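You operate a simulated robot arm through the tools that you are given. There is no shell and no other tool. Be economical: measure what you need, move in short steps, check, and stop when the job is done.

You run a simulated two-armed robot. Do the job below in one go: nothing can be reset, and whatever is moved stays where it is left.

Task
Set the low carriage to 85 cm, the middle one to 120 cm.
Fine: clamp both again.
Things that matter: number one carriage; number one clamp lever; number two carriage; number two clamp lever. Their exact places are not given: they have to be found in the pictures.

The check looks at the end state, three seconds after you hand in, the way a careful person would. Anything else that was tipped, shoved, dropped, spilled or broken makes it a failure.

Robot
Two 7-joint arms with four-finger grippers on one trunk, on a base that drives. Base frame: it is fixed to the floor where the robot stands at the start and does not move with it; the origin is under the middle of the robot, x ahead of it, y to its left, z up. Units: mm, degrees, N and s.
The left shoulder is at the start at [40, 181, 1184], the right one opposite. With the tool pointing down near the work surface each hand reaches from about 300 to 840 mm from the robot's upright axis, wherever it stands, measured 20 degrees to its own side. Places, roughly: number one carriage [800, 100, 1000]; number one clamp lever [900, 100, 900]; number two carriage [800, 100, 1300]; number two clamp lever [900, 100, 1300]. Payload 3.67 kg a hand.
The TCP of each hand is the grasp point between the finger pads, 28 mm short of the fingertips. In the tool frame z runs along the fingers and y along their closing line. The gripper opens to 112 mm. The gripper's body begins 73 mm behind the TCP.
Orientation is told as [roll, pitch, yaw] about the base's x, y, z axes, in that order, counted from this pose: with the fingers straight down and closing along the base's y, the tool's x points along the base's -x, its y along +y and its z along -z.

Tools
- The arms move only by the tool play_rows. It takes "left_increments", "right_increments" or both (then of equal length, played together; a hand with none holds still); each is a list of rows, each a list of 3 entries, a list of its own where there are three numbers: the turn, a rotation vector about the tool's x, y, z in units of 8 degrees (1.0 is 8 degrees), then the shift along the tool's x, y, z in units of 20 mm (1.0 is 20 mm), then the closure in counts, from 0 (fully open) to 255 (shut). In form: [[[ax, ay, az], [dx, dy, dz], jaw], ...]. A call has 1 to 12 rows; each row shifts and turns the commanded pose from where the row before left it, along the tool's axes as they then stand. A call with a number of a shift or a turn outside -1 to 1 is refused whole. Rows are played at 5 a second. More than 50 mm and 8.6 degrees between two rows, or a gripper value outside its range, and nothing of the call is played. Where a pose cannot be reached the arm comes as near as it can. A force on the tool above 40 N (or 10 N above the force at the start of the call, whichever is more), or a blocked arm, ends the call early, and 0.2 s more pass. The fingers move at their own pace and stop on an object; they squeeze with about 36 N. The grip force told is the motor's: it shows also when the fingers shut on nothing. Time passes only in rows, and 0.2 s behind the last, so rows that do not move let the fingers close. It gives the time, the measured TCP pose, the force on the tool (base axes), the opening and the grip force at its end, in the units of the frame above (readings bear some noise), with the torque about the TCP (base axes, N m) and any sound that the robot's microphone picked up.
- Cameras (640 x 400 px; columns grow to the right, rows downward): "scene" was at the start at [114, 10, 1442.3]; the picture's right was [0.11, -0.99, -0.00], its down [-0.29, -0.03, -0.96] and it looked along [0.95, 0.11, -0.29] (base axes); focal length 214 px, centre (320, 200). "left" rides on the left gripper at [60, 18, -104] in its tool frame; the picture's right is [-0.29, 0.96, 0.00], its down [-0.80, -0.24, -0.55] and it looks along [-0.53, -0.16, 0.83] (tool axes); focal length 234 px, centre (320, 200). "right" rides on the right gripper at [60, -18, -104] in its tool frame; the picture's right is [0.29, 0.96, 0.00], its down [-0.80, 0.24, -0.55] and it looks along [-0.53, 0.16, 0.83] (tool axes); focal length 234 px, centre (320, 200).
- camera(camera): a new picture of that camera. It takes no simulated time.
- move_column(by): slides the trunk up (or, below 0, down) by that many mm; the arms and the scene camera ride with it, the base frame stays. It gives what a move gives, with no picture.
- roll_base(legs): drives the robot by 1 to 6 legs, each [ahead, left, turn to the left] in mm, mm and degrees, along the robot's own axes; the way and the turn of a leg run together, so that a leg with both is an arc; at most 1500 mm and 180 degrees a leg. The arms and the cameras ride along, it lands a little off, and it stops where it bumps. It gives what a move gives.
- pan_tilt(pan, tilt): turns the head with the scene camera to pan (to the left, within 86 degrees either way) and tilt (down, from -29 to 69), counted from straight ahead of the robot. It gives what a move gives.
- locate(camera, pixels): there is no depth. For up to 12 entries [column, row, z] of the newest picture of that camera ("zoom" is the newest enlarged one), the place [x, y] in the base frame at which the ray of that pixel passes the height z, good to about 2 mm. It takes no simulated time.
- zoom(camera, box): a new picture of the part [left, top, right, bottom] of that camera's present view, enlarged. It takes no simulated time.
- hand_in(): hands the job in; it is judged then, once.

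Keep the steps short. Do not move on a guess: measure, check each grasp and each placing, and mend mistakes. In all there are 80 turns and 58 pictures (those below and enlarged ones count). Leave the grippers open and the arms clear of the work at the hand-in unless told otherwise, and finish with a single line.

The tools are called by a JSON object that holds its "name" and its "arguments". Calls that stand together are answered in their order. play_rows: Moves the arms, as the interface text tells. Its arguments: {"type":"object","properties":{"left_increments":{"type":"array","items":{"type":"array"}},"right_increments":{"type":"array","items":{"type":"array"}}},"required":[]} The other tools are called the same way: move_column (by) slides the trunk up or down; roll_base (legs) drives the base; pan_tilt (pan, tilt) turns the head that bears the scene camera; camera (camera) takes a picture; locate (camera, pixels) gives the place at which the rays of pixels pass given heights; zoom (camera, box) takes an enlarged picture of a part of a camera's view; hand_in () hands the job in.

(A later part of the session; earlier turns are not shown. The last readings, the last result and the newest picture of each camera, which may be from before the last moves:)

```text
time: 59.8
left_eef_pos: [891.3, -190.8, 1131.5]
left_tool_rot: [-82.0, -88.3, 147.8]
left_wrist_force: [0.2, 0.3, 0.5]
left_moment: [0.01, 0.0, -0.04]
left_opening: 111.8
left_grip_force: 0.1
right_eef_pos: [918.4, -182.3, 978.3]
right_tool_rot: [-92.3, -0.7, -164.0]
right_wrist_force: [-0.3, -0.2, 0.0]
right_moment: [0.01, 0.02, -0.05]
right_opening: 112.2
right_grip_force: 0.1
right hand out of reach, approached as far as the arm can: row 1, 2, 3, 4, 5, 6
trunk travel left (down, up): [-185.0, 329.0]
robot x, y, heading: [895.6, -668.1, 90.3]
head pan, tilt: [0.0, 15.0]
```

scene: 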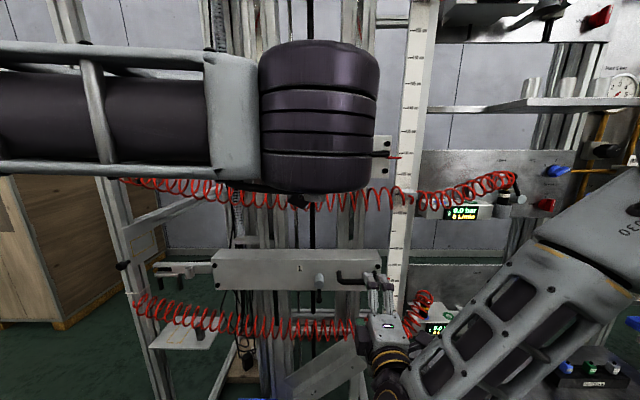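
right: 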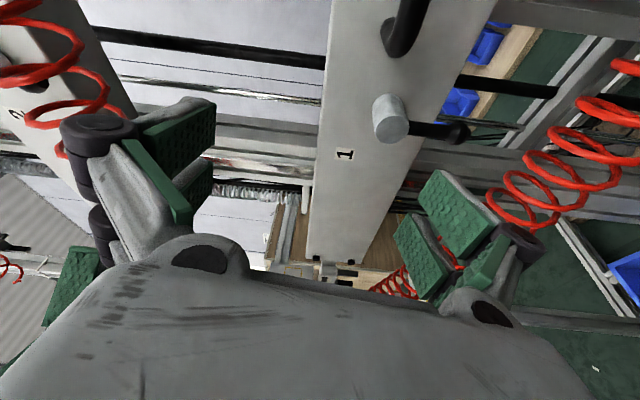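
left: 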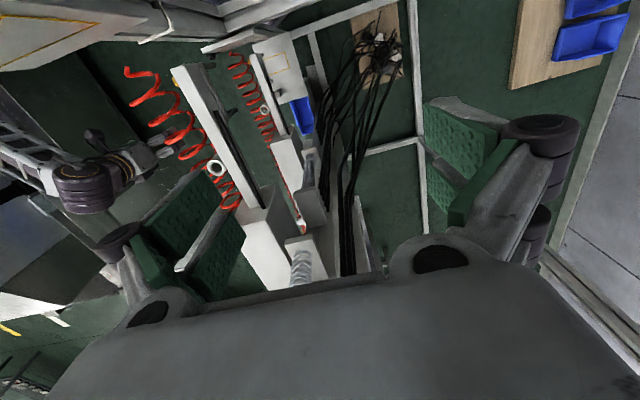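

Roll is right now. Extend the right hand forward first, then to the right, where there is more room.

{"name": "play_rows", "arguments": {"right_increments": [[[0, 0, 0], [0.28, 0, 0.96], 0], [[0, 0, 0], [0.28, 0, 0.96], 0], [[0, 0, 0], [0.6, 0, 0.7], 0], [[0, 0, 0], [0.8, 0, 0.4], 0], [[0, 0, 0], [0.96, 0, -0.1], 0], [[0, 0, 0], [0.96, 0, -0.1], 0], [[0, 0, 0], [0.96, 0, -0.2], 0], [[0, 0, 0], [0.4, 0, -0.1], 0], [[0, 0, 0], [0, 0, 0], 0]]}}

{"name": "camera", "arguments": {"camera": "scene"}}

```text
time: 61.8
left_eef_pos: [889.4, -189.5, 1131.4]
left_tool_rot: [-81.4, -88.3, 147.4]
left_wrist_force: [-0.8, 0.2, 0.2]
left_moment: [0.03, -0.02, -0.02]
left_opening: 111.7
left_grip_force: 0.1
right_eef_pos: [914.6, -162.0, 1008.2]
right_tool_rot: [-92.3, -0.8, -164.0]
right_wrist_force: [0.3, -0.2, -1.0]
right_moment: [-0.01, 0.0, -0.01]
right_opening: 112.1
right_grip_force: 0.2
right hand out of reach, approached as far as the arm can: row 1, 2, 3, 4, 5, 6, 7, 8
trunk travel left (down, up): [-185.0, 329.0]
robot x, y, heading: [895.2, -670.5, 90.7]
head pan, tilt: [0.0, 15.0]
```

```text
26 pictures are left
```

scene: 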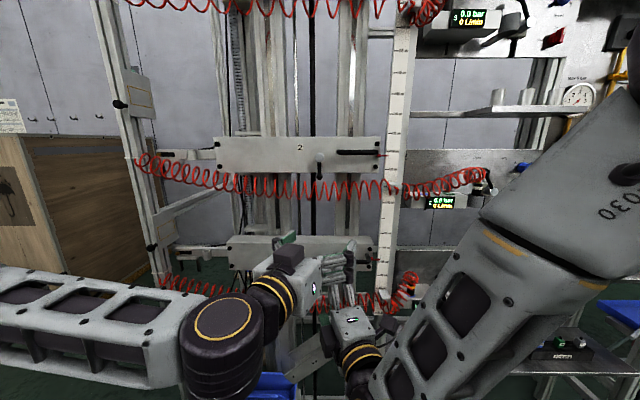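

The yaw put a wrist joint at its limit (without yaw it reached x≈1005 easily). I undo the yaw on the right hand and move right.

{"name": "play_rows", "arguments": {"right_increments": [[[0, 1, 0], [0, 0, 0], 0], [[0, 1, 0], [0, 0, 0], 0], [[0, 0, 0], [1, 0, 0.5], 0], [[0, 0, 0], [1, 0, 0.5], 0], [[0, 0, 0], [1, 0, 0.5], 0], [[0, 0, 0], [1, 0.5, 0.5], 0], [[0, 0, 0], [1, 0.5, 0.5], 0], [[0, 0, 0], [0, 0.5, 0.5], 0], [[0, 0, 0], [0, 0, 0], 0]]}}

```text
time: 63.8
left_eef_pos: [891.0, -189.1, 1131.6]
left_tool_rot: [-82.2, -88.3, 148.1]
left_wrist_force: [-1.1, -0.8, 0.3]
left_moment: [-0.01, 0.02, -0.01]
left_opening: 112.1
left_grip_force: 0.0
right_eef_pos: [990.8, -107.6, 988.5]
right_tool_rot: [-91.9, -1.4, 179.9]
right_wrist_force: [-0.1, -0.8, 0.4]
right_moment: [0.02, 0.03, -0.01]
right_opening: 112.3
right_grip_force: 0.0
right hand out of reach, approached as far as the arm can: row 7, 8
trunk travel left (down, up): [-185.0, 329.0]
robot x, y, heading: [889.9, -670.1, 90.6]
head pan, tilt: [0.0, 15.0]
```

Good: right hand at [991,-108,988]. Lower the trunk 17 mm for the bar height, then advance the right hand to the bar with room to spare, and let the left come down.

{"name": "move_column", "arguments": {"by": -17}}

{"name": "play_rows", "arguments": {"right_increments": [[[0, 0, 0], [0.5, 0, 1], 0], [[0, 0, 0], [0.5, 0, 1], 0], [[0, 0, 0], [0, 0, 1], 0], [[0, 0, 0], [0, 0, 1], 0], [[0, 0, 0], [0, 0, 1], 0], [[0, 0, 0], [0, 0, 0.7], 0], [[0, 0, 0], [0, 0, 0], 0], [[0, 0, 0], [0, 0, 0], 0], [[0, 0, 0], [0, 0, 0], 0]], "left_increments": [[[0, 0, 0], [0, 0, 1], 0], [[0, 0, 0], [0.5, 0.5, 1], 0], [[0, 0, 0], [1, 0.5, 0.8], 0], [[0, 0, 0], [1, 0.5, 0], 0], [[0, 0, 0], [1, 0, 0], 0], [[0, 0, 0], [1, 0, 0], 0], [[0, 0, 0], [1, 0, 0], 0], [[0, 0, 0], [1, 0, 0], 0], [[0, 0, 0], [1, 0, 0], 0]]}}

{"name": "camera", "arguments": {"camera": "right"}}

{"name": "camera", "arguments": {"camera": "scene"}}

```text
time: 64.4
left_eef_pos: [890.7, -188.8, 1114.9]
left_tool_rot: [-82.0, -88.3, 147.7]
left_wrist_force: [-0.5, -0.1, 0.6]
left_moment: [0.01, 0.03, -0.02]
left_opening: 112.1
left_grip_force: 0.0
right_eef_pos: [990.1, -107.0, 970.9]
right_tool_rot: [-91.9, -1.4, 179.9]
right_wrist_force: [0.5, -0.3, -0.5]
right_moment: [-0.05, -0.02, -0.01]
right_opening: 111.9
right_grip_force: 0.0
trunk travel left (down, up): [-168.0, 346.0]
robot x, y, heading: [893.7, -669.4, 90.6]
head pan, tilt: [0.0, 15.0]
```

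```text
time: 66.4
left_eef_pos: [900.2, -171.1, 1114.8]
left_tool_rot: [-81.4, -88.2, 147.2]
left_wrist_force: [0.0, 0.7, -0.1]
left_moment: [0.02, 0.02, 0.01]
left_opening: 112.2
left_grip_force: 0.0
left hand out of reach, approached as far as the arm can: row 2, 3, 4, 5, 6, 7, 8, 9
right_eef_pos: [975.9, -2.5, 991.8]
right_tool_rot: [-91.6, -1.4, 179.6]
right_wrist_force: [0.6, -0.6, 0.8]
right_moment: [0.0, 0.0, -0.01]
right_opening: 111.7
right_grip_force: 0.1
right hand out of reach, approached as far as the arm can: row 1, 2, 3, 4, 5
trunk travel left (down, up): [-168.0, 346.0]
robot x, y, heading: [896.3, -671.8, 90.5]
head pan, tilt: [0.0, 15.0]
```

```text
25 pictures are left
```

right: 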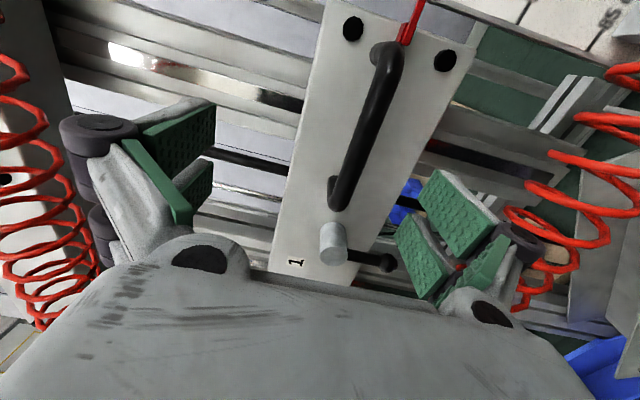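

```text
24 pictures are left
```

scene: 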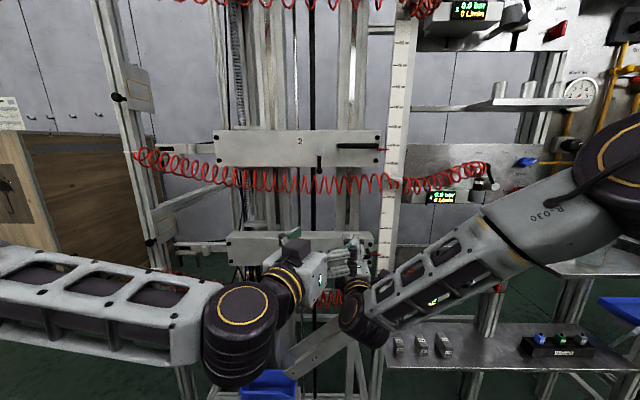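

Both wrists are near limits in the level pose. Hands pitched ~40° downward should suit the arms better (bar and lever can both be gripped that way). I retreat the right hand 60 mm, pitch both down and unyaw the left.

{"name": "play_rows", "arguments": {"right_increments": [[[0, 0, 0], [0, 0, -1], 0], [[0, 0, 0], [0, 0, -1], 0], [[0, 0, 0], [0, 0, -1], 0], [[-1, 0, 0], [0, 0, 0], 0], [[-1, 0, 0], [0, 0, 0], 0], [[-1, 0, 0], [0, 0, 0], 0], [[-1, 0, 0], [0, 0, 0], 0], [[-1, 0, 0], [0, 0, 0], 0], [[0, 0, 0], [0, 0, 0], 0]], "left_increments": [[[-0.82, 0, 0], [0, 0, 0], 0], [[-0.82, 0, 0], [0, 0, 0], 0], [[-0.82, 0, 0], [0, 0, 0], 0], [[-0.82, 0, 0], [0, 0, 0], 0], [[0, 1, 0], [0, 0, 0], 0], [[0, 1, 0], [0, 0, 0], 0], [[0, 1, 0], [0, 0, 0], 0], [[0, 1, 0], [0, 0, 0], 0], [[0, 1, 0], [0, 0, 0], 0]]}}

{"name": "move_column", "arguments": {"by": 120}}

```text
time: 68.1
left_eef_pos: [897.7, -166.3, 1123.0]
left_tool_rot: [-5.6, -62.6, 98.0]
left_wrist_force: [-0.5, 1.5, 0.9]
left_moment: [-0.03, -0.05, 0.04]
left_opening: 111.2
left_grip_force: 0.1
right_eef_pos: [975.2, -66.6, 981.0]
right_tool_rot: [-56.0, -0.8, -179.6]
right_wrist_force: [-1.6, 0.4, -0.2]
right_moment: [0.01, 0.0, 0.01]
right_opening: 111.9
right_grip_force: 0.0
trunk travel left (down, up): [-168.0, 346.0]
robot x, y, heading: [897.2, -670.1, 90.3]
head pan, tilt: [0.0, 15.0]
stopped in row 8 (left hand): the force on the tool passed its limit at 54 N (the readings are from after the stop); the commanded pose is now the measured one
```

```text
time: 69.6
left_eef_pos: [897.4, -166.7, 1242.5]
left_tool_rot: [-5.6, -62.5, 97.9]
left_wrist_force: [-0.9, 2.9, 2.8]
left_moment: [-0.1, -0.18, 0.13]
left_opening: 111.3
left_grip_force: 0.0
right_eef_pos: [975.3, -67.6, 1100.6]
right_tool_rot: [-56.0, -0.9, -179.6]
right_wrist_force: [0.5, -0.9, -0.3]
right_moment: [0.01, -0.01, 0.0]
right_opening: 112.1
right_grip_force: 0.1
trunk travel left (down, up): [-288.0, 226.0]
robot x, y, heading: [894.0, -667.2, 91.0]
head pan, tilt: [0.0, 15.0]
```

The hands touched each other. I separate them: left hand 80 mm to the left, right 40 mm to the right, then look.

{"name": "play_rows", "arguments": {"left_increments": [[[0, 0, 0], [0, 1, 0], 0], [[0, 0, 0], [0, 1, 0], 0], [[0, 0, 0], [0, 1, 0], 0], [[0, 0, 0], [0, 1, 0], 0], [[0, 0, 0], [0, 0, 0], 0]], "right_increments": [[[0, 0, 0], [1, 0, 0], 0], [[0, 0, 0], [0.5, 0, 0], 0], [[0, 0, 0], [0, 0, 0], 0], [[0, 0, 0], [0, 0, 0], 0], [[0, 0, 0], [0, 0, 0], 0]]}}

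{"name": "camera", "arguments": {"camera": "scene"}}

```text
time: 70.8
left_eef_pos: [818.8, -169.3, 1237.9]
left_tool_rot: [-5.5, -62.7, 97.7]
left_wrist_force: [-0.3, 0.5, 0.1]
left_moment: [0.01, 0.06, 0.01]
left_opening: 112.1
left_grip_force: 0.1
right_eef_pos: [1005.6, -66.5, 1099.6]
right_tool_rot: [-55.9, -0.9, -179.7]
right_wrist_force: [0.2, 0.0, -1.1]
right_moment: [0.03, 0.04, 0.0]
right_opening: 111.9
right_grip_force: 0.0
trunk travel left (down, up): [-288.0, 226.0]
robot x, y, heading: [895.5, -667.8, 90.6]
head pan, tilt: [0.0, 15.0]
```

```text
23 pictures are left
```

scene: 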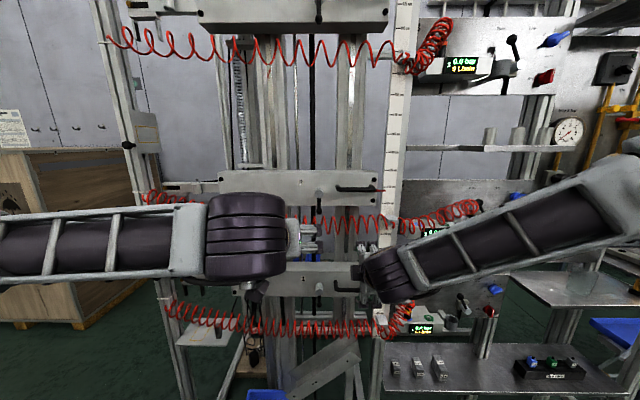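

Both are free. I test the left hand's reach downward with a bit more pitch (100 mm down).

{"name": "play_rows", "arguments": {"left_increments": [[[0, 0.5, 0], [0.89, 0, 0.46], 0], [[0, 0.5, 0], [0.87, 0, 0.5], 0], [[0, 0.5, 0], [0.84, 0, 0.55], 0], [[0, 0.5, 0], [0.8, 0, 0.6], 0], [[0, 0, 0], [0.75, 0, 0.66], 0], [[0, 0, 0], [0.75, 0, 0.66], 0], [[0, 0, 0], [0.75, 0, 0.66], 0], [[0, 0, 0], [0, 0, 0], 0]]}}

```text
time: 72.6
left_eef_pos: [826.8, -175.1, 1098.5]
left_tool_rot: [-3.7, -46.7, 95.6]
left_wrist_force: [-0.5, 0.2, 0.7]
left_moment: [-0.01, 0.05, -0.02]
left_opening: 112.0
left_grip_force: 0.1
right_eef_pos: [1005.9, -66.1, 1099.7]
right_tool_rot: [-56.0, -0.8, -179.6]
right_wrist_force: [0.3, 0.3, -0.1]
right_moment: [-0.02, 0.0, 0.0]
right_opening: 112.1
right_grip_force: 0.0
trunk travel left (down, up): [-288.0, 226.0]
robot x, y, heading: [898.4, -673.2, 90.5]
head pan, tilt: [0.0, 15.0]
```

Good. Now lower the trunk 125 mm and advance the right hand toward the bar (70 mm), then check with its camera.

{"name": "move_column", "arguments": {"by": -125}}

{"name": "play_rows", "arguments": {"right_increments": [[[0, 0, 0], [0, -0.56, 0.83], 0], [[0, 0, 0], [0, -0.56, 0.83], 0], [[0, 0, 0], [0, -0.56, 0.83], 0], [[0, 0, 0], [0, -0.28, 0.41], 0], [[0, 0, 0], [0, 0, 0], 0]]}}

{"name": "camera", "arguments": {"camera": "right"}}

```text
time: 74.2
left_eef_pos: [826.1, -174.6, 974.3]
left_tool_rot: [-3.7, -46.7, 95.6]
left_wrist_force: [-0.1, -1.0, -0.1]
left_moment: [0.02, -0.02, -0.01]
left_opening: 112.0
left_grip_force: 0.1
right_eef_pos: [1005.8, -66.5, 975.0]
right_tool_rot: [-56.0, -0.8, -179.6]
right_wrist_force: [0.0, -0.7, -0.5]
right_moment: [-0.04, 0.02, -0.03]
right_opening: 112.2
right_grip_force: 0.0
trunk travel left (down, up): [-163.0, 351.0]
robot x, y, heading: [894.1, -672.3, 90.6]
head pan, tilt: [0.0, 15.0]
```

```text
time: 75.4
left_eef_pos: [825.1, -174.8, 974.4]
left_tool_rot: [-3.7, -46.7, 95.7]
left_wrist_force: [0.4, 0.3, -0.4]
left_moment: [-0.02, 0.01, -0.01]
left_opening: 112.2
left_grip_force: 0.0
right_eef_pos: [1004.8, 4.3, 974.6]
right_tool_rot: [-56.0, -0.9, -179.6]
right_wrist_force: [-0.4, 0.7, -0.5]
right_moment: [-0.01, 0.02, 0.03]
right_opening: 111.9
right_grip_force: 0.1
trunk travel left (down, up): [-163.0, 351.0]
robot x, y, heading: [892.3, -672.5, 90.7]
head pan, tilt: [0.0, 15.0]
```

```text
22 pictures are left
```

right: 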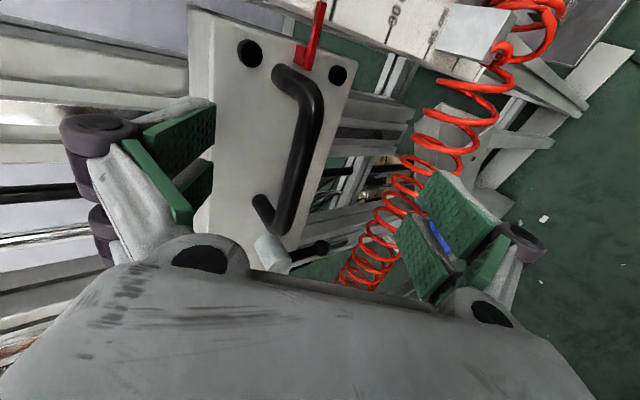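

The bar lies where computed (row 164, column ~293, expected 300). I go the last 25 mm and close the right hand on it.

{"name": "play_rows", "arguments": {"right_increments": [[[0, 0, 0], [0, -0.33, 0.65], 0], [[0, 0, 0], [0, -0.33, 0.65], 0], [[0, 0, 0], [0, 0, 0], 120], [[0, 0, 0], [0, 0, 0], 200], [[0, 0, 0], [0, 0, 0], 255], [[0, 0, 0], [0, 0, 0], 255], [[0, 0, 0], [0, 0, 0], 255]]}}

{"name": "camera", "arguments": {"camera": "right"}}

```text
time: 77.0
left_eef_pos: [825.3, -173.9, 974.3]
left_tool_rot: [-3.7, -46.7, 95.6]
left_wrist_force: [0.6, -0.4, -0.6]
left_moment: [0.0, 0.01, 0.0]
left_opening: 111.9
left_grip_force: 0.1
right_eef_pos: [1006.4, 32.5, 972.0]
right_tool_rot: [-56.0, -0.7, -179.5]
right_wrist_force: [2.6, 1.3, 2.2]
right_moment: [-0.01, -1.42, 1.27]
right_opening: 13.3
right_grip_force: 44.8
trunk travel left (down, up): [-163.0, 351.0]
robot x, y, heading: [891.9, -669.6, 90.3]
head pan, tilt: [0.0, 15.0]
```

```text
21 pictures are left
```

right: 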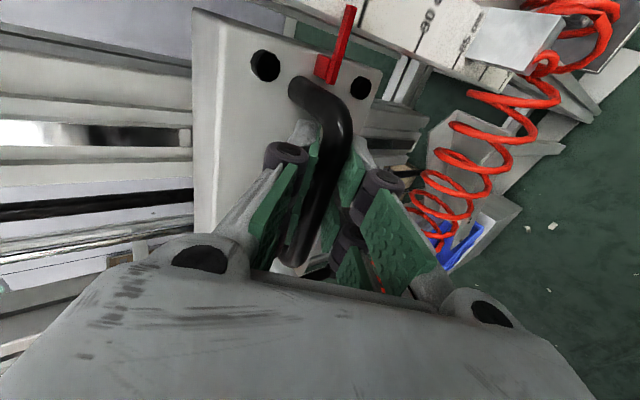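

Gripped: opening 13.3 mm on the bar, TCP at [1006,32,972]. Next: left hand to a point 100 mm before the lever along its fingers' line, with a 50 mm opening.

{"name": "play_rows", "arguments": {"left_increments": [[[0, 0, 0], [-0.95, -0.52, 0.76], 100], [[0, 0, 0], [-0.95, -0.52, 0.76], 141], [[0, 0, 0], [-0.95, -0.52, 0.76], 141], [[0, 0, 0], [-0.95, -0.52, 0.76], 141], [[0, 0, 0], [-0.95, -0.52, 0.76], 141], [[0, 0, 0], [-0.95, -0.52, 0.76], 141], [[0, 0, 0], [0, 0, 0], 141]], "right_increments": [[[0, 0, 0], [0, 0, 0], 255], [[0, 0, 0], [0, 0, 0], 255], [[0, 0, 0], [0, 0, 0], 255], [[0, 0, 0], [0, 0, 0], 255], [[0, 0, 0], [0, 0, 0], 255], [[0, 0, 0], [0, 0, 0], 255], [[0, 0, 0], [0, 0, 0], 255]]}}

{"name": "camera", "arguments": {"camera": "left"}}

```text
time: 78.6
left_eef_pos: [876.7, -26.4, 996.8]
left_tool_rot: [-3.7, -46.7, 95.6]
left_wrist_force: [-0.4, 0.2, -0.9]
left_moment: [-0.01, 0.01, 0.01]
left_opening: 50.0
left_grip_force: 0.0
right_eef_pos: [1005.3, 31.7, 971.3]
right_tool_rot: [-56.0, -0.8, -179.6]
right_wrist_force: [1.2, 3.5, 3.0]
right_moment: [0.07, -1.82, 1.05]
right_opening: 13.3
right_grip_force: 44.6
trunk travel left (down, up): [-163.0, 351.0]
robot x, y, heading: [894.8, -671.0, 90.4]
head pan, tilt: [0.0, 15.0]
```

```text
20 pictures are left
```

left: 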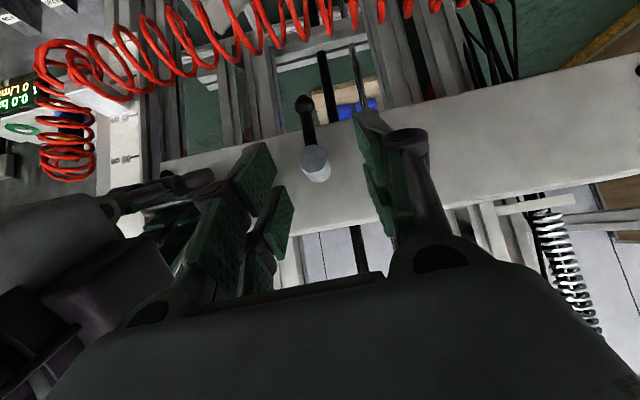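

The hub shows at (315,165) and the ball at (305,102). I measure them.

{"name": "locate", "arguments": {"camera": "left", "pixels": [[315, 165, 957], [305, 102, 902], [308, 125, 925], [215, 190, 971], [305, 102, 910]]}}

{"name": "zoom", "arguments": {"camera": "left", "box": [40, 80, 360, 280]}}

```text
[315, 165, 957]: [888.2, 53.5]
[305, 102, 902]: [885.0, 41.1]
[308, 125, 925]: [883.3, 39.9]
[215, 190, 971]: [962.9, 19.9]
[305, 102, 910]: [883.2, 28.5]
```

```text
2.00 times, centred on (200, 180) of left
```

zoom: 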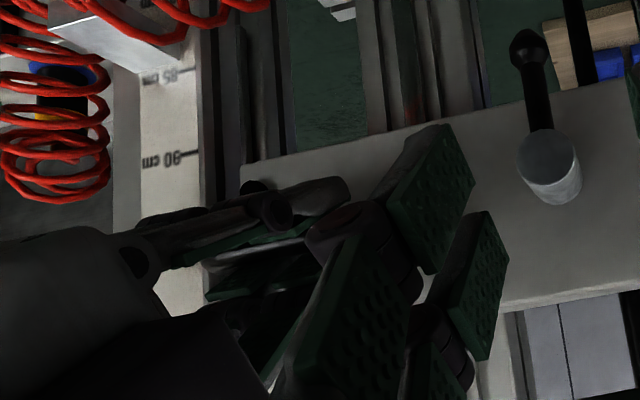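

Lever rod at x≈885, y≈41. I advance 98 mm along the fingers so that they straddle the rod, then check.

{"name": "play_rows", "arguments": {"left_increments": [[[0, 0, 0], [0.19, -0.47, 0], 141], [[0, 0, 0], [0, 0, 1], 141], [[0, 0, 0], [0, 0, 1], 141], [[0, 0, 0], [0, 0, 1], 141], [[0, 0, 0], [0, 0, 1], 141], [[0, 0, 0], [0, 0, 0.9], 141], [[0, 0, 0], [0, 0, 0], 141]], "right_increments": [[[0, 0, 0], [0, 0, 0], 255], [[0, 0, 0], [0, 0, 0], 255], [[0, 0, 0], [0, 0, 0], 255], [[0, 0, 0], [0, 0, 0], 255], [[0, 0, 0], [0, 0, 0], 255], [[0, 0, 0], [0, 0, 0], 255], [[0, 0, 0], [0, 0, 0], 255]]}}

{"name": "camera", "arguments": {"camera": "left"}}

```text
time: 80.2
left_eef_pos: [890.0, 40.5, 928.9]
left_tool_rot: [-3.8, -46.6, 95.4]
left_wrist_force: [7.0, -20.0, 8.5]
left_moment: [0.36, -0.27, -0.82]
left_opening: 57.7
left_grip_force: 5.9
right_eef_pos: [1005.5, 34.1, 971.5]
right_tool_rot: [-55.9, -0.9, -179.6]
right_wrist_force: [-4.8, 23.0, -3.0]
right_moment: [0.09, -1.86, 0.81]
right_opening: 13.1
right_grip_force: 45.2
trunk travel left (down, up): [-163.0, 351.0]
robot x, y, heading: [895.6, -670.4, 90.7]
head pan, tilt: [0.0, 15.0]
```

```text
18 pictures are left
```

left: 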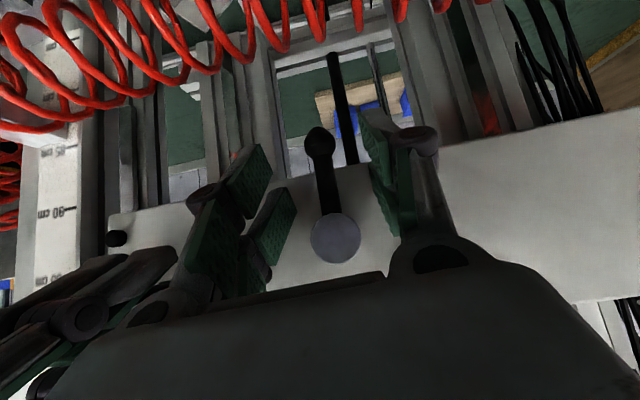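

The left hand's right finger presses against something (20 N, jaws pushed to 57.7 mm) – likely the handle's end. I back off 15 mm, narrow the opening to 30 mm, shift 4 mm left, re-enter, and close on the rod.

{"name": "play_rows", "arguments": {"left_increments": [[[0, 0, 0], [0, 0, -0.9], 160], [[0, 0, 0], [0, 0.2, 0], 187], [[0, 0, 0], [0, 0, 0], 187], [[0, 0, 0], [0, 0, 0.9], 187], [[0, 0, 0], [0, 0, 0], 187]], "right_increments": [[[0, 0, 0], [0, 0, 0], 255], [[0, 0, 0], [0, 0, 0], 255], [[0, 0, 0], [0, 0, 0], 255], [[0, 0, 0], [0, 0, 0], 255], [[0, 0, 0], [0, 0, 0], 255]]}}

{"name": "play_rows", "arguments": {"left_increments": [[[0, 0, 0], [0, 0, 0], 220], [[0, 0, 0], [0, 0, 0], 255], [[0, 0, 0], [0, 0, 0], 255], [[0, 0, 0], [0, 0, 0], 255]], "right_increments": [[[0, 0, 0], [0, 0, 0], 255], [[0, 0, 0], [0, 0, 0], 255], [[0, 0, 0], [0, 0, 0], 255], [[0, 0, 0], [0, 0, 0], 255]]}}

```text
time: 81.3
left_eef_pos: [887.9, 39.4, 930.6]
left_tool_rot: [-4.0, -46.8, 95.3]
left_wrist_force: [-0.4, -5.8, 2.0]
left_moment: [0.12, 0.01, -0.11]
left_opening: 32.1
left_grip_force: 0.7
right_eef_pos: [1005.3, 32.7, 971.9]
right_tool_rot: [-56.2, -0.8, -179.5]
right_wrist_force: [1.4, -0.8, 1.0]
right_moment: [0.05, -1.54, 1.09]
right_opening: 12.8
right_grip_force: 45.3
trunk travel left (down, up): [-163.0, 351.0]
robot x, y, heading: [892.6, -669.7, 90.9]
head pan, tilt: [0.0, 15.0]
stopped in row 5 (left hand): the force on the tool passed its limit at 42 N (the readings are from after the stop); the commanded pose is now the measured one
```

```text
time: 82.3
left_eef_pos: [888.8, 40.4, 929.8]
left_tool_rot: [-4.0, -46.8, 95.2]
left_wrist_force: [8.4, -11.0, -1.3]
left_moment: [0.15, 0.17, -0.52]
left_opening: 24.4
left_grip_force: 45.6
right_eef_pos: [1005.4, 32.7, 972.5]
right_tool_rot: [-55.9, -0.9, -179.6]
right_wrist_force: [-4.1, 2.4, -0.2]
right_moment: [0.11, -2.13, 0.51]
right_opening: 13.1
right_grip_force: 45.7
trunk travel left (down, up): [-163.0, 351.0]
robot x, y, heading: [894.6, -665.1, 90.4]
head pan, tilt: [0.0, 15.0]
```

Opening stopped at 24.4 mm: that's the hub, not the thin rod. I open, back off, go 14 mm lower and try again.

{"name": "play_rows", "arguments": {"left_increments": [[[0, 0, 0], [0, 0, 0], 165], [[0, 0, 0], [0, 0, -1], 165], [[0, 0, 0], [0.55, 0.1, 0.45], 165], [[0, 0, 0], [0, 0, 0.5], 165], [[0, 0, 0], [0, 0, 0.5], 165], [[0, 0, 0], [0, 0, 0], 220], [[0, 0, 0], [0, 0, 0], 255], [[0, 0, 0], [0, 0, 0], 255], [[0, 0, 0], [0, 0, 0], 255]], "right_increments": [[[0, 0, 0], [0, 0, 0], 255], [[0, 0, 0], [0, 0, 0], 255], [[0, 0, 0], [0, 0, 0], 255], [[0, 0, 0], [0, 0, 0], 255], [[0, 0, 0], [0, 0, 0], 255], [[0, 0, 0], [0, 0, 0], 255], [[0, 0, 0], [0, 0, 0], 255], [[0, 0, 0], [0, 0, 0], 255], [[0, 0, 0], [0, 0, 0], 255]]}}

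{"name": "camera", "arguments": {"camera": "left"}}

```text
time: 84.3
left_eef_pos: [887.2, 37.3, 914.5]
left_tool_rot: [-3.9, -46.5, 95.1]
left_wrist_force: [11.1, -19.2, -17.7]
left_moment: [0.48, 1.1, 0.27]
left_opening: 12.3
left_grip_force: 44.8
right_eef_pos: [1006.4, 32.6, 972.4]
right_tool_rot: [-56.0, -0.9, -179.5]
right_wrist_force: [-6.0, 0.1, 3.7]
right_moment: [0.1, -2.02, 0.7]
right_opening: 13.1
right_grip_force: 45.5
trunk travel left (down, up): [-163.0, 351.0]
robot x, y, heading: [894.2, -671.3, 90.6]
head pan, tilt: [0.0, 15.0]
```

```text
17 pictures are left
```

left: 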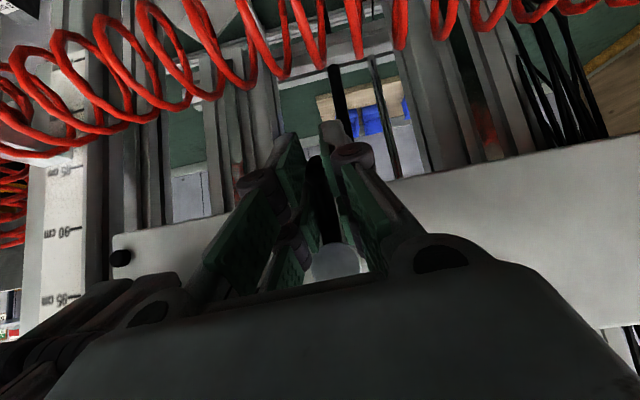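

Gripped the rod: opening 12.3 mm. Now try turning the lever clockwise (ball to the left), 24° about the hub.

{"name": "play_rows", "arguments": {"left_increments": [[[-0.68, 0, 0.73], [0, 0.3, 0], 255], [[-0.68, 0, 0.73], [0, 0.3, 0], 255], [[-0.68, 0, 0.73], [0, 0.3, 0], 255], [[0, 0, 0], [0, 0, 0], 255]], "right_increments": [[[0, 0, 0], [0, 0, 0], 255], [[0, 0, 0], [0, 0, 0], 255], [[0, 0, 0], [0, 0, 0], 255], [[0, 0, 0], [0, 0, 0], 255]]}}

{"name": "zoom", "arguments": {"camera": "left", "box": [220, 100, 460, 300]}}

```text
time: 85.3
left_eef_pos: [871.1, 36.7, 918.3]
left_tool_rot: [29.6, -42.8, 70.9]
left_wrist_force: [23.3, -12.8, -16.8]
left_moment: [1.76, 1.13, -0.85]
left_opening: 12.1
left_grip_force: 45.2
right_eef_pos: [1006.4, 32.1, 972.0]
right_tool_rot: [-56.1, -0.9, -179.5]
right_wrist_force: [-14.5, -0.7, 8.6]
right_moment: [0.1, -2.2, 0.44]
right_opening: 12.9
right_grip_force: 45.5
trunk travel left (down, up): [-163.0, 351.0]
robot x, y, heading: [896.3, -668.8, 90.5]
head pan, tilt: [0.0, 15.0]
```

```text
2.00 times, centred on (340, 200) of left
```

zoom: 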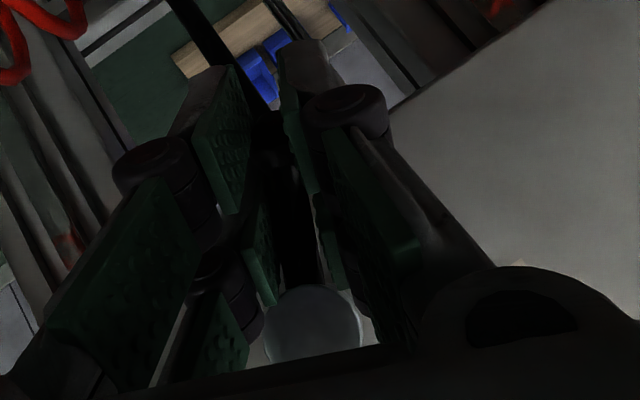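

The lever turns along (TCP at [871,918], right on the arc). I go on to about 90°.

{"name": "play_rows", "arguments": {"left_increments": [[[-0.68, 0, 0.73], [0, 0.3, 0], 255], [[-0.68, 0, 0.73], [0, 0.3, 0], 255], [[-0.68, 0, 0.73], [0, 0.3, 0], 255], [[-0.68, 0, 0.73], [0, 0.3, 0], 255], [[-0.68, 0, 0.73], [0, 0.3, 0], 255], [[-0.68, 0, 0.73], [0, 0.3, 0], 255], [[-0.68, 0, 0.73], [0, 0.3, 0], 255], [[-0.68, 0, 0.73], [0, 0.3, 0], 255], [[0, 0, 0], [0, 0, 0], 255]], "right_increments": [[[0, 0, 0], [0, 0, 0], 255], [[0, 0, 0], [0, 0, 0], 255], [[0, 0, 0], [0, 0, 0], 255], [[0, 0, 0], [0, 0, 0], 255], [[0, 0, 0], [0, 0, 0], 255], [[0, 0, 0], [0, 0, 0], 255], [[0, 0, 0], [0, 0, 0], 255], [[0, 0, 0], [0, 0, 0], 255], [[0, 0, 0], [0, 0, 0], 255]]}}

```text
time: 85.7
left_eef_pos: [870.2, 36.1, 919.7]
left_tool_rot: [33.2, -41.7, 68.2]
left_wrist_force: [4.4, -10.9, 5.6]
left_moment: [1.29, 0.1, -0.82]
left_opening: 12.3
left_grip_force: 45.6
right_eef_pos: [1007.5, 34.0, 973.1]
right_tool_rot: [-56.2, -0.8, -179.3]
right_wrist_force: [-0.7, 2.6, -5.6]
right_moment: [-0.08, -0.84, 2.21]
right_opening: 12.7
right_grip_force: 45.3
trunk travel left (down, up): [-163.0, 351.0]
robot x, y, heading: [896.7, -670.2, 90.7]
head pan, tilt: [0.0, 15.0]
stopped in row 1 (left hand): the force on the tool passed its limit at 66 N (the readings are from after the stop); the commanded pose is now the measured one
```

At ~27° it met a hard stop (66 N). I test if the carriage is free now: slide the trunk (both hands) down 6 mm and read the forces.

{"name": "move_column", "arguments": {"by": -6}}

{"name": "zoom", "arguments": {"camera": "scene", "box": [280, 200, 440, 300]}}

```text
time: 86.2
left_eef_pos: [870.1, 36.4, 914.3]
left_tool_rot: [33.0, -41.7, 68.3]
left_wrist_force: [9.8, -1.8, 1.8]
left_moment: [1.56, 0.34, -0.61]
left_opening: 11.9
left_grip_force: 44.9
right_eef_pos: [1007.4, 33.2, 967.2]
right_tool_rot: [-56.2, -0.8, -179.4]
right_wrist_force: [-5.7, -1.6, 6.8]
right_moment: [0.06, -1.26, 1.68]
right_opening: 13.1
right_grip_force: 44.8
trunk travel left (down, up): [-157.0, 357.0]
robot x, y, heading: [893.8, -670.8, 90.6]
head pan, tilt: [0.0, 15.0]
```

```text
4.00 times, centred on (360, 250) of scene
```

zoom: 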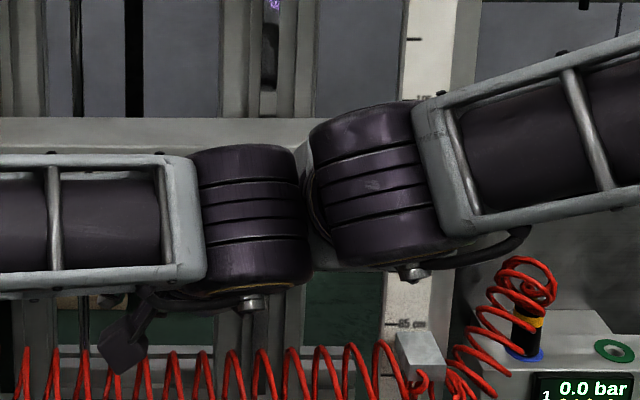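

The carriage moved 6 mm with almost no force, so it is released (the 66 N came from the two wrists meeting, as the picture shows). Lower further, first 50 mm, watching the forces.

{"name": "move_column", "arguments": {"by": -50}}

{"name": "move_column", "arguments": {"by": -40}}

{"name": "camera", "arguments": {"camera": "right"}}

```text
time: 87.1
left_eef_pos: [870.4, 36.1, 860.5]
left_tool_rot: [33.0, -41.5, 68.2]
left_wrist_force: [16.8, 3.0, -9.2]
left_moment: [1.96, 0.77, -0.89]
left_opening: 11.8
left_grip_force: 45.5
right_eef_pos: [1007.7, 32.7, 913.8]
right_tool_rot: [-55.9, -0.9, -179.3]
right_wrist_force: [-12.7, -8.5, 5.2]
right_moment: [0.13, -1.87, 0.8]
right_opening: 13.1
right_grip_force: 44.4
trunk travel left (down, up): [-107.0, 407.0]
robot x, y, heading: [893.3, -671.7, 90.6]
head pan, tilt: [0.0, 15.0]
```

```text
time: 88.0
left_eef_pos: [869.4, 35.8, 819.1]
left_tool_rot: [33.1, -41.5, 68.3]
left_wrist_force: [13.7, 2.1, -6.0]
left_moment: [2.06, 0.61, -0.96]
left_opening: 11.8
left_grip_force: 45.6
right_eef_pos: [1006.5, 33.2, 872.2]
right_tool_rot: [-55.8, -0.9, -179.3]
right_wrist_force: [-7.9, -8.0, 2.1]
right_moment: [0.05, -1.59, 1.19]
right_opening: 13.1
right_grip_force: 45.4
trunk travel left (down, up): [-67.0, 447.0]
robot x, y, heading: [895.1, -671.5, 90.5]
head pan, tilt: [0.0, 15.0]
```

```text
14 pictures are left
```

right: 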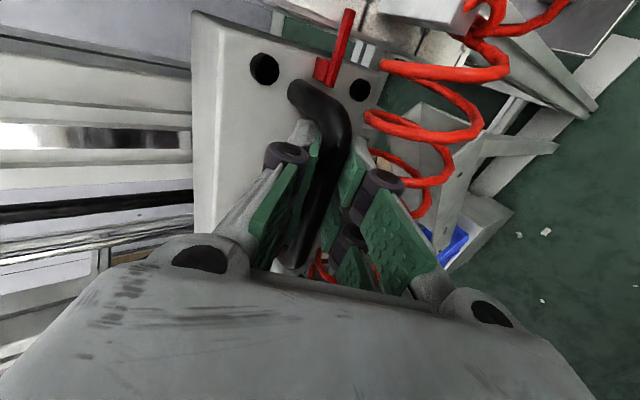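

Forces stay low; handle at z=872. I measure the pointer's height in this picture: its outer end at (348,14), scale plane y≈68.

{"name": "locate", "arguments": {"camera": "right", "pixels": [[348, 14, 855], [348, 14, 860], [348, 14, 865], [340, 50, 855], [340, 50, 860], [340, 50, 865]]}}

{"name": "zoom", "arguments": {"camera": "right", "box": [300, 0, 460, 100]}}

```text
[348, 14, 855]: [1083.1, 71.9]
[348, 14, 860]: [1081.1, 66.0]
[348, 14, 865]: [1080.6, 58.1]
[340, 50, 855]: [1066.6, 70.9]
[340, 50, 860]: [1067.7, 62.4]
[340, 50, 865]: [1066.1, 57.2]
```

```text
4.00 times, centred on (380, 50) of right
```

zoom: 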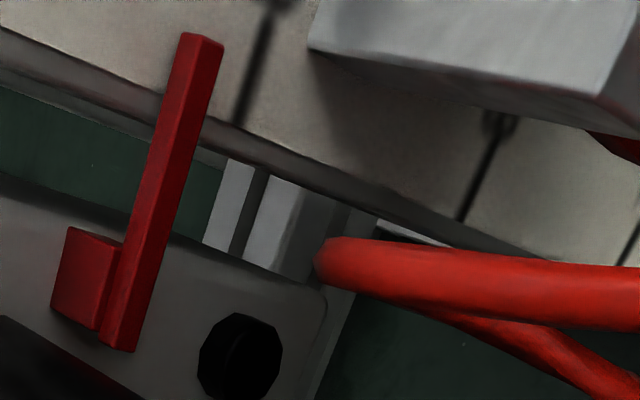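

The 85 tick is visible next to the pointer; I calibrate the reading with it (tick at zoom (243,95), pointer bar tip at zoom (200,60)).

{"name": "locate", "arguments": {"camera": "zoom", "pixels": [[240, 110, 850], [258, 50, 850], [470, 190, 800], [490, 150, 800], [200, 40, 862], [222, 42, 862], [182, 34, 862], [222, 42, 858], [182, 34, 864]]}}

```text
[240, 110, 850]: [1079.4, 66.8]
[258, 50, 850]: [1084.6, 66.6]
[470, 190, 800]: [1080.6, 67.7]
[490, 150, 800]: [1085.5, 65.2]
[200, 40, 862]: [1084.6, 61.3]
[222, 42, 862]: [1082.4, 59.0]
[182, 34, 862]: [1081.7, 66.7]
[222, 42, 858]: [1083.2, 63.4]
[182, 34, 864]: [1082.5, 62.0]
```

Pointer centre comes out at ≈861.4 mm. It must go down 11.4 mm.

{"name": "move_column", "arguments": {"by": -11.4}}

{"name": "zoom", "arguments": {"camera": "right", "box": [300, 0, 460, 100]}}

```text
time: 88.5
left_eef_pos: [869.1, 35.9, 809.8]
left_tool_rot: [33.1, -41.6, 68.4]
left_wrist_force: [11.8, 0.6, -1.2]
left_moment: [1.87, 0.47, -0.87]
left_opening: 12.2
left_grip_force: 45.3
right_eef_pos: [1008.2, 33.5, 863.0]
right_tool_rot: [-56.1, -1.0, -179.4]
right_wrist_force: [-4.7, -6.0, 3.7]
right_moment: [0.02, -1.42, 1.44]
right_opening: 13.3
right_grip_force: 44.8
trunk travel left (down, up): [-55.0, 458.0]
robot x, y, heading: [897.2, -669.6, 90.4]
head pan, tilt: [0.0, 15.0]
```

```text
4.00 times, centred on (380, 50) of right
```

zoom: 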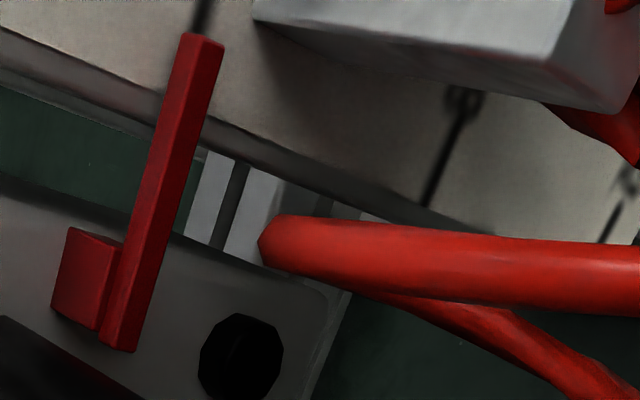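

Pointer is close: still about 2 mm high (handle reads 863.0, goal 860.8). Nudge 2.2 mm down and read.

{"name": "move_column", "arguments": {"by": -2.2}}

{"name": "play_rows", "arguments": {"left_increments": [[[0, 0, 0], [0, 0, 0], 255], [[0, 0, 0], [0, 0, 0], 255], [[0, 0, 0], [0, 0, 0], 255]], "right_increments": [[[0, 0, 0], [0, 0, 0], 255], [[0, 0, 0], [0, 0, 0], 255], [[0, 0, 0], [0, 0, 0], 255]]}}

```text
time: 89.1
left_eef_pos: [869.0, 36.4, 809.8]
left_tool_rot: [33.2, -41.7, 68.3]
left_wrist_force: [12.8, 0.2, 6.8]
left_moment: [0.79, 0.36, -0.46]
left_opening: 11.7
left_grip_force: 45.3
right_eef_pos: [1008.1, 32.4, 862.5]
right_tool_rot: [-56.2, -0.9, -179.4]
right_wrist_force: [-4.2, -3.6, 5.4]
right_moment: [0.02, -1.58, 1.22]
right_opening: 12.9
right_grip_force: 45.1
trunk travel left (down, up): [-53.0, 461.0]
robot x, y, heading: [893.1, -671.7, 90.6]
head pan, tilt: [0.0, 15.0]
```

```text
time: 89.9
left_eef_pos: [868.7, 37.8, 807.9]
left_tool_rot: [33.0, -41.7, 68.3]
left_wrist_force: [12.7, 0.8, 4.0]
left_moment: [0.89, 0.36, -0.47]
left_opening: 12.0
left_grip_force: 44.5
right_eef_pos: [1007.8, 32.9, 861.5]
right_tool_rot: [-56.1, -0.9, -179.4]
right_wrist_force: [-3.6, -2.1, 10.4]
right_moment: [0.02, -1.66, 1.2]
right_opening: 13.0
right_grip_force: 44.4
trunk travel left (down, up): [-53.0, 461.0]
robot x, y, heading: [893.5, -668.8, 90.4]
head pan, tilt: [0.0, 15.0]
```

Handle at 861.5 → pointer ≈850.7 mm. Now turn the lever back to hanging down (27°).

{"name": "play_rows", "arguments": {"left_increments": [[[0.68, 0, -0.73], [0, -0.3, 0], 255], [[0.68, 0, -0.73], [0, -0.3, 0], 255], [[0.68, 0, -0.73], [0, -0.3, 0], 255], [[0.3, 0, -0.32], [0, -0.14, 0], 255], [[0, 0, 0], [0, 0, 0], 255]], "right_increments": [[[0, 0, 0], [0, 0, 0], 255], [[0, 0, 0], [0, 0, 0], 255], [[0, 0, 0], [0, 0, 0], 255], [[0, 0, 0], [0, 0, 0], 255], [[0, 0, 0], [0, 0, 0], 255]]}}

```text
time: 91.1
left_eef_pos: [889.1, 35.6, 804.3]
left_tool_rot: [-4.9, -46.7, 95.6]
left_wrist_force: [-7.8, -16.1, 6.1]
left_moment: [0.25, 1.26, 0.61]
left_opening: 12.3
left_grip_force: 45.0
right_eef_pos: [1007.6, 33.2, 861.1]
right_tool_rot: [-56.0, -1.0, -179.5]
right_wrist_force: [8.8, 6.3, 3.3]
right_moment: [0.0, -1.33, 1.58]
right_opening: 12.8
right_grip_force: 45.3
trunk travel left (down, up): [-53.0, 461.0]
robot x, y, heading: [895.6, -672.3, 90.6]
head pan, tilt: [0.0, 15.0]
```

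Lever is back down. Test the clamp: push the right hand 5 mm down and see if it resists.

{"name": "play_rows", "arguments": {"right_increments": [[[0, 0, 0], [0, 0.21, 0.14], 255], [[0, 0, 0], [0, 0, 0], 255]], "left_increments": [[[0, 0, 0], [0, 0, 0], 255], [[0, 0, 0], [0, 0, 0], 255]]}}

{"name": "play_rows", "arguments": {"right_increments": [[[0, 0, 0], [0, -0.21, -0.14], 255], [[0, 0, 0], [0, 0, 0], 255]], "left_increments": [[[0, 0, 0], [0, 0, 0], 255], [[0, 0, 0], [0, 0, 0], 255]]}}

```text
time: 91.7
left_eef_pos: [887.8, 35.6, 804.0]
left_tool_rot: [-4.8, -46.7, 95.5]
left_wrist_force: [-7.3, 2.4, -5.8]
left_moment: [-0.35, 1.07, 0.39]
left_opening: 12.1
left_grip_force: 44.8
right_eef_pos: [1007.1, 32.8, 860.6]
right_tool_rot: [-56.6, -0.9, -179.4]
right_wrist_force: [14.0, -5.0, 33.3]
right_moment: [0.14, -1.95, 0.8]
right_opening: 13.0
right_grip_force: 44.6
trunk travel left (down, up): [-53.0, 461.0]
robot x, y, heading: [891.6, -669.1, 90.5]
head pan, tilt: [0.0, 15.0]
```

```text
time: 92.3
left_eef_pos: [888.8, 37.3, 803.1]
left_tool_rot: [-4.9, -46.7, 95.4]
left_wrist_force: [-13.7, -15.5, -0.9]
left_moment: [0.72, 0.88, 0.3]
left_opening: 11.9
left_grip_force: 44.9
right_eef_pos: [1006.8, 33.0, 860.7]
right_tool_rot: [-56.0, -0.9, -179.5]
right_wrist_force: [12.6, 13.5, 16.9]
right_moment: [0.08, -1.53, 1.26]
right_opening: 13.1
right_grip_force: 44.6
trunk travel left (down, up): [-53.0, 461.0]
robot x, y, heading: [895.8, -670.0, 90.5]
head pan, tilt: [0.0, 15.0]
```

Clamp holds (33 N, no motion). Release: left opens to 40 mm and backs out along its fingers, then the right does the same.

{"name": "play_rows", "arguments": {"left_increments": [[[0, 0, 0], [0, 0, 0], 165], [[0, 0, 0], [0, 0, 0], 165], [[0, 0, 0], [0, 0, -1], 165], [[0, 0, 0], [0, 0, -1], 165], [[0, 0, 0], [0, 0, -1], 165], [[0, 0, 0], [0, 0, -1], 165], [[0, 0, 0], [0, 0, -1], 165], [[0, 0, 0], [0, 0, -1], 165]], "right_increments": [[[0, 0, 0], [0, 0, 0], 255], [[0, 0, 0], [0, 0, 0], 255], [[0, 0, 0], [0, 0, 0], 255], [[0, 0, 0], [0, 0, 0], 255], [[0, 0, 0], [0, 0, 0], 255], [[0, 0, 0], [0, 0, 0], 255], [[0, 0, 0], [0, 0, 0], 255], [[0, 0, 0], [0, 0, 0], 255]]}}

{"name": "play_rows", "arguments": {"right_increments": [[[0, 0, 0], [0, 0, 0], 141], [[0, 0, 0], [0, 0, 0], 141], [[0, 0, 0], [0, 0, -1], 141], [[0, 0, 0], [0, 0, -1], 141], [[0, 0, 0], [0, 0, -1], 141], [[0, 0, 0], [0, 0, -1], 141], [[0, 0, 0], [0, 0, -1], 141], [[0, 0, 0], [0, 0, -1], 141]]}}

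{"name": "camera", "arguments": {"camera": "right"}}

```text
time: 94.1
left_eef_pos: [886.7, -50.5, 888.1]
left_tool_rot: [-4.9, -46.6, 95.4]
left_wrist_force: [-0.1, 0.5, 0.4]
left_moment: [-0.02, -0.02, 0.01]
left_opening: 39.7
left_grip_force: 0.0
right_eef_pos: [1007.1, 34.4, 861.1]
right_tool_rot: [-56.1, -1.0, -179.4]
right_wrist_force: [6.3, 7.3, 16.9]
right_moment: [0.04, -1.39, 1.46]
right_opening: 13.2
right_grip_force: 45.3
trunk travel left (down, up): [-53.0, 461.0]
robot x, y, heading: [897.6, -672.4, 90.7]
head pan, tilt: [0.0, 15.0]
```

```text
time: 95.9
left_eef_pos: [886.6, -50.7, 887.7]
left_tool_rot: [-4.9, -46.6, 95.6]
left_wrist_force: [0.0, 0.0, -0.3]
left_moment: [-0.03, -0.01, -0.02]
left_opening: 39.4
left_grip_force: 0.1
right_eef_pos: [1009.7, -65.0, 928.4]
right_tool_rot: [-56.2, -0.8, -179.5]
right_wrist_force: [0.3, 0.0, 0.2]
right_moment: [0.0, 0.0, 0.02]
right_opening: 49.9
right_grip_force: 0.0
trunk travel left (down, up): [-53.0, 461.0]
robot x, y, heading: [894.9, -668.7, 90.7]
head pan, tilt: [0.0, 15.0]
```

```text
11 pictures are left
```

right: 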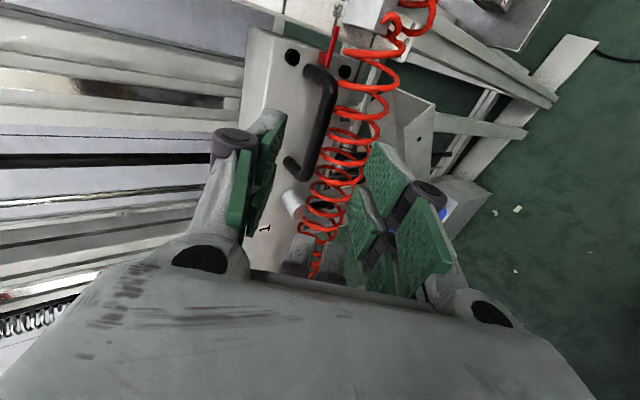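

Both out, carriage 1 looks right. Raise the trunk 439 mm to bring the hands to the same place before carriage 2.

{"name": "move_column", "arguments": {"by": 439}}

{"name": "camera", "arguments": {"camera": "right"}}

```text
refused: 439 is not a number from -400 to 400
```

```text
10 pictures are left
```

right: 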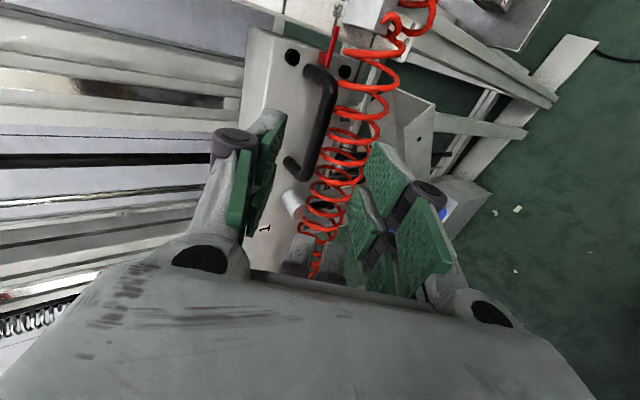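

At most 400 a call; I split it, stopping midway to use the level scene view on pointer 1? (Scene camera is already too high.) So just two moves.

{"name": "move_column", "arguments": {"by": 239}}

{"name": "move_column", "arguments": {"by": 200}}

{"name": "camera", "arguments": {"camera": "right"}}

```text
time: 98.4
left_eef_pos: [885.7, -49.8, 1126.3]
left_tool_rot: [-4.9, -46.6, 95.6]
left_wrist_force: [-0.4, -0.2, 0.6]
left_moment: [0.03, 0.02, -0.01]
left_opening: 39.6
left_grip_force: 0.0
right_eef_pos: [1008.2, -64.7, 1168.6]
right_tool_rot: [-55.9, -0.9, -179.4]
right_wrist_force: [-0.3, 0.1, 0.5]
right_moment: [-0.02, -0.01, 0.02]
right_opening: 50.0
right_grip_force: 0.1
trunk travel left (down, up): [-292.0, 222.0]
robot x, y, heading: [896.9, -669.8, 90.7]
head pan, tilt: [0.0, 15.0]
```

```text
time: 100.5
left_eef_pos: [886.5, -49.0, 1327.0]
left_tool_rot: [-4.9, -46.6, 95.5]
left_wrist_force: [-0.5, -0.2, 0.0]
left_moment: [-0.01, 0.01, -0.01]
left_opening: 39.5
left_grip_force: 0.1
right_eef_pos: [1008.9, -63.8, 1369.7]
right_tool_rot: [-56.0, -0.9, -179.4]
right_wrist_force: [-0.4, 0.5, -0.4]
right_moment: [0.03, -0.02, 0.0]
right_opening: 50.2
right_grip_force: 0.0
trunk travel left (down, up): [-492.0, 22.0]
robot x, y, heading: [894.1, -673.3, 90.5]
head pan, tilt: [0.0, 15.0]
```

```text
9 pictures are left
```

right: 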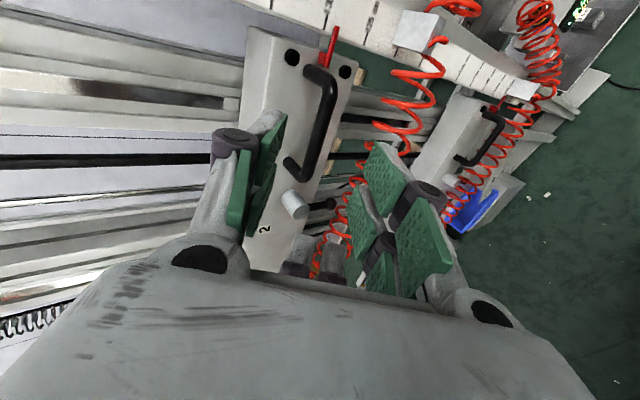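

The view matches the one before carriage 1. I advance the right hand 120 mm and grip bar 2.

{"name": "play_rows", "arguments": {"right_increments": [[[0, 0, 0], [0, 0, 1], 141], [[0, 0, 0], [0, 0, 1], 141], [[0, 0, 0], [0, 0, 1], 141], [[0, 0, 0], [0, 0, 1], 141], [[0, 0, 0], [0, 0, 1], 141], [[0, 0, 0], [0, 0, 1], 141], [[0, 0, 0], [0, 0, 0], 220], [[0, 0, 0], [0, 0, 0], 255], [[0, 0, 0], [0, 0, 0], 255], [[0, 0, 0], [0, 0, 0], 255]]}}

{"name": "play_rows", "arguments": {"left_increments": [[[0, 0, 0], [0, 0, 1], 165], [[0, 0, 0], [0, 0, 1], 165], [[0, 0, 0], [0, 0, 1], 165], [[0, 0, 0], [0, 0, 1], 165], [[0, 0, 0], [0, 0, 1], 165], [[0, 0, 0], [0, 0, 1], 165], [[0, 0, 0], [0, 0, 0], 220], [[0, 0, 0], [0, 0, 0], 255], [[0, 0, 0], [0, 0, 0], 255], [[0, 0, 0], [0, 0, 0], 255]], "right_increments": [[[0, 0, 0], [0, 0, 0], 255], [[0, 0, 0], [0, 0, 0], 255], [[0, 0, 0], [0, 0, 0], 255], [[0, 0, 0], [0, 0, 0], 255], [[0, 0, 0], [0, 0, 0], 255], [[0, 0, 0], [0, 0, 0], 255], [[0, 0, 0], [0, 0, 0], 255], [[0, 0, 0], [0, 0, 0], 255], [[0, 0, 0], [0, 0, 0], 255], [[0, 0, 0], [0, 0, 0], 255]]}}

```text
time: 102.7
left_eef_pos: [886.3, -49.1, 1326.3]
left_tool_rot: [-4.9, -46.7, 95.5]
left_wrist_force: [0.2, 1.0, 0.7]
left_moment: [0.0, 0.04, 0.0]
left_opening: 39.5
left_grip_force: 0.0
right_eef_pos: [1007.7, 35.6, 1300.8]
right_tool_rot: [-55.9, -0.9, -179.5]
right_wrist_force: [1.2, -3.5, -8.0]
right_moment: [0.03, -1.63, 1.14]
right_opening: 13.0
right_grip_force: 45.2
trunk travel left (down, up): [-492.0, 22.0]
robot x, y, heading: [893.6, -668.4, 90.6]
head pan, tilt: [0.0, 15.0]
```

```text
time: 104.9
left_eef_pos: [887.7, 38.5, 1243.2]
left_tool_rot: [-4.8, -46.5, 95.3]
left_wrist_force: [-6.7, -3.4, -10.3]
left_moment: [0.65, 0.89, 0.09]
left_opening: 12.2
left_grip_force: 45.4
right_eef_pos: [1007.2, 33.9, 1300.4]
right_tool_rot: [-56.0, -0.8, -179.4]
right_wrist_force: [4.2, -14.0, -20.1]
right_moment: [-0.03, -1.3, 1.62]
right_opening: 13.0
right_grip_force: 45.1
trunk travel left (down, up): [-492.0, 22.0]
robot x, y, heading: [893.7, -671.0, 90.5]
head pan, tilt: [0.0, 15.0]
```

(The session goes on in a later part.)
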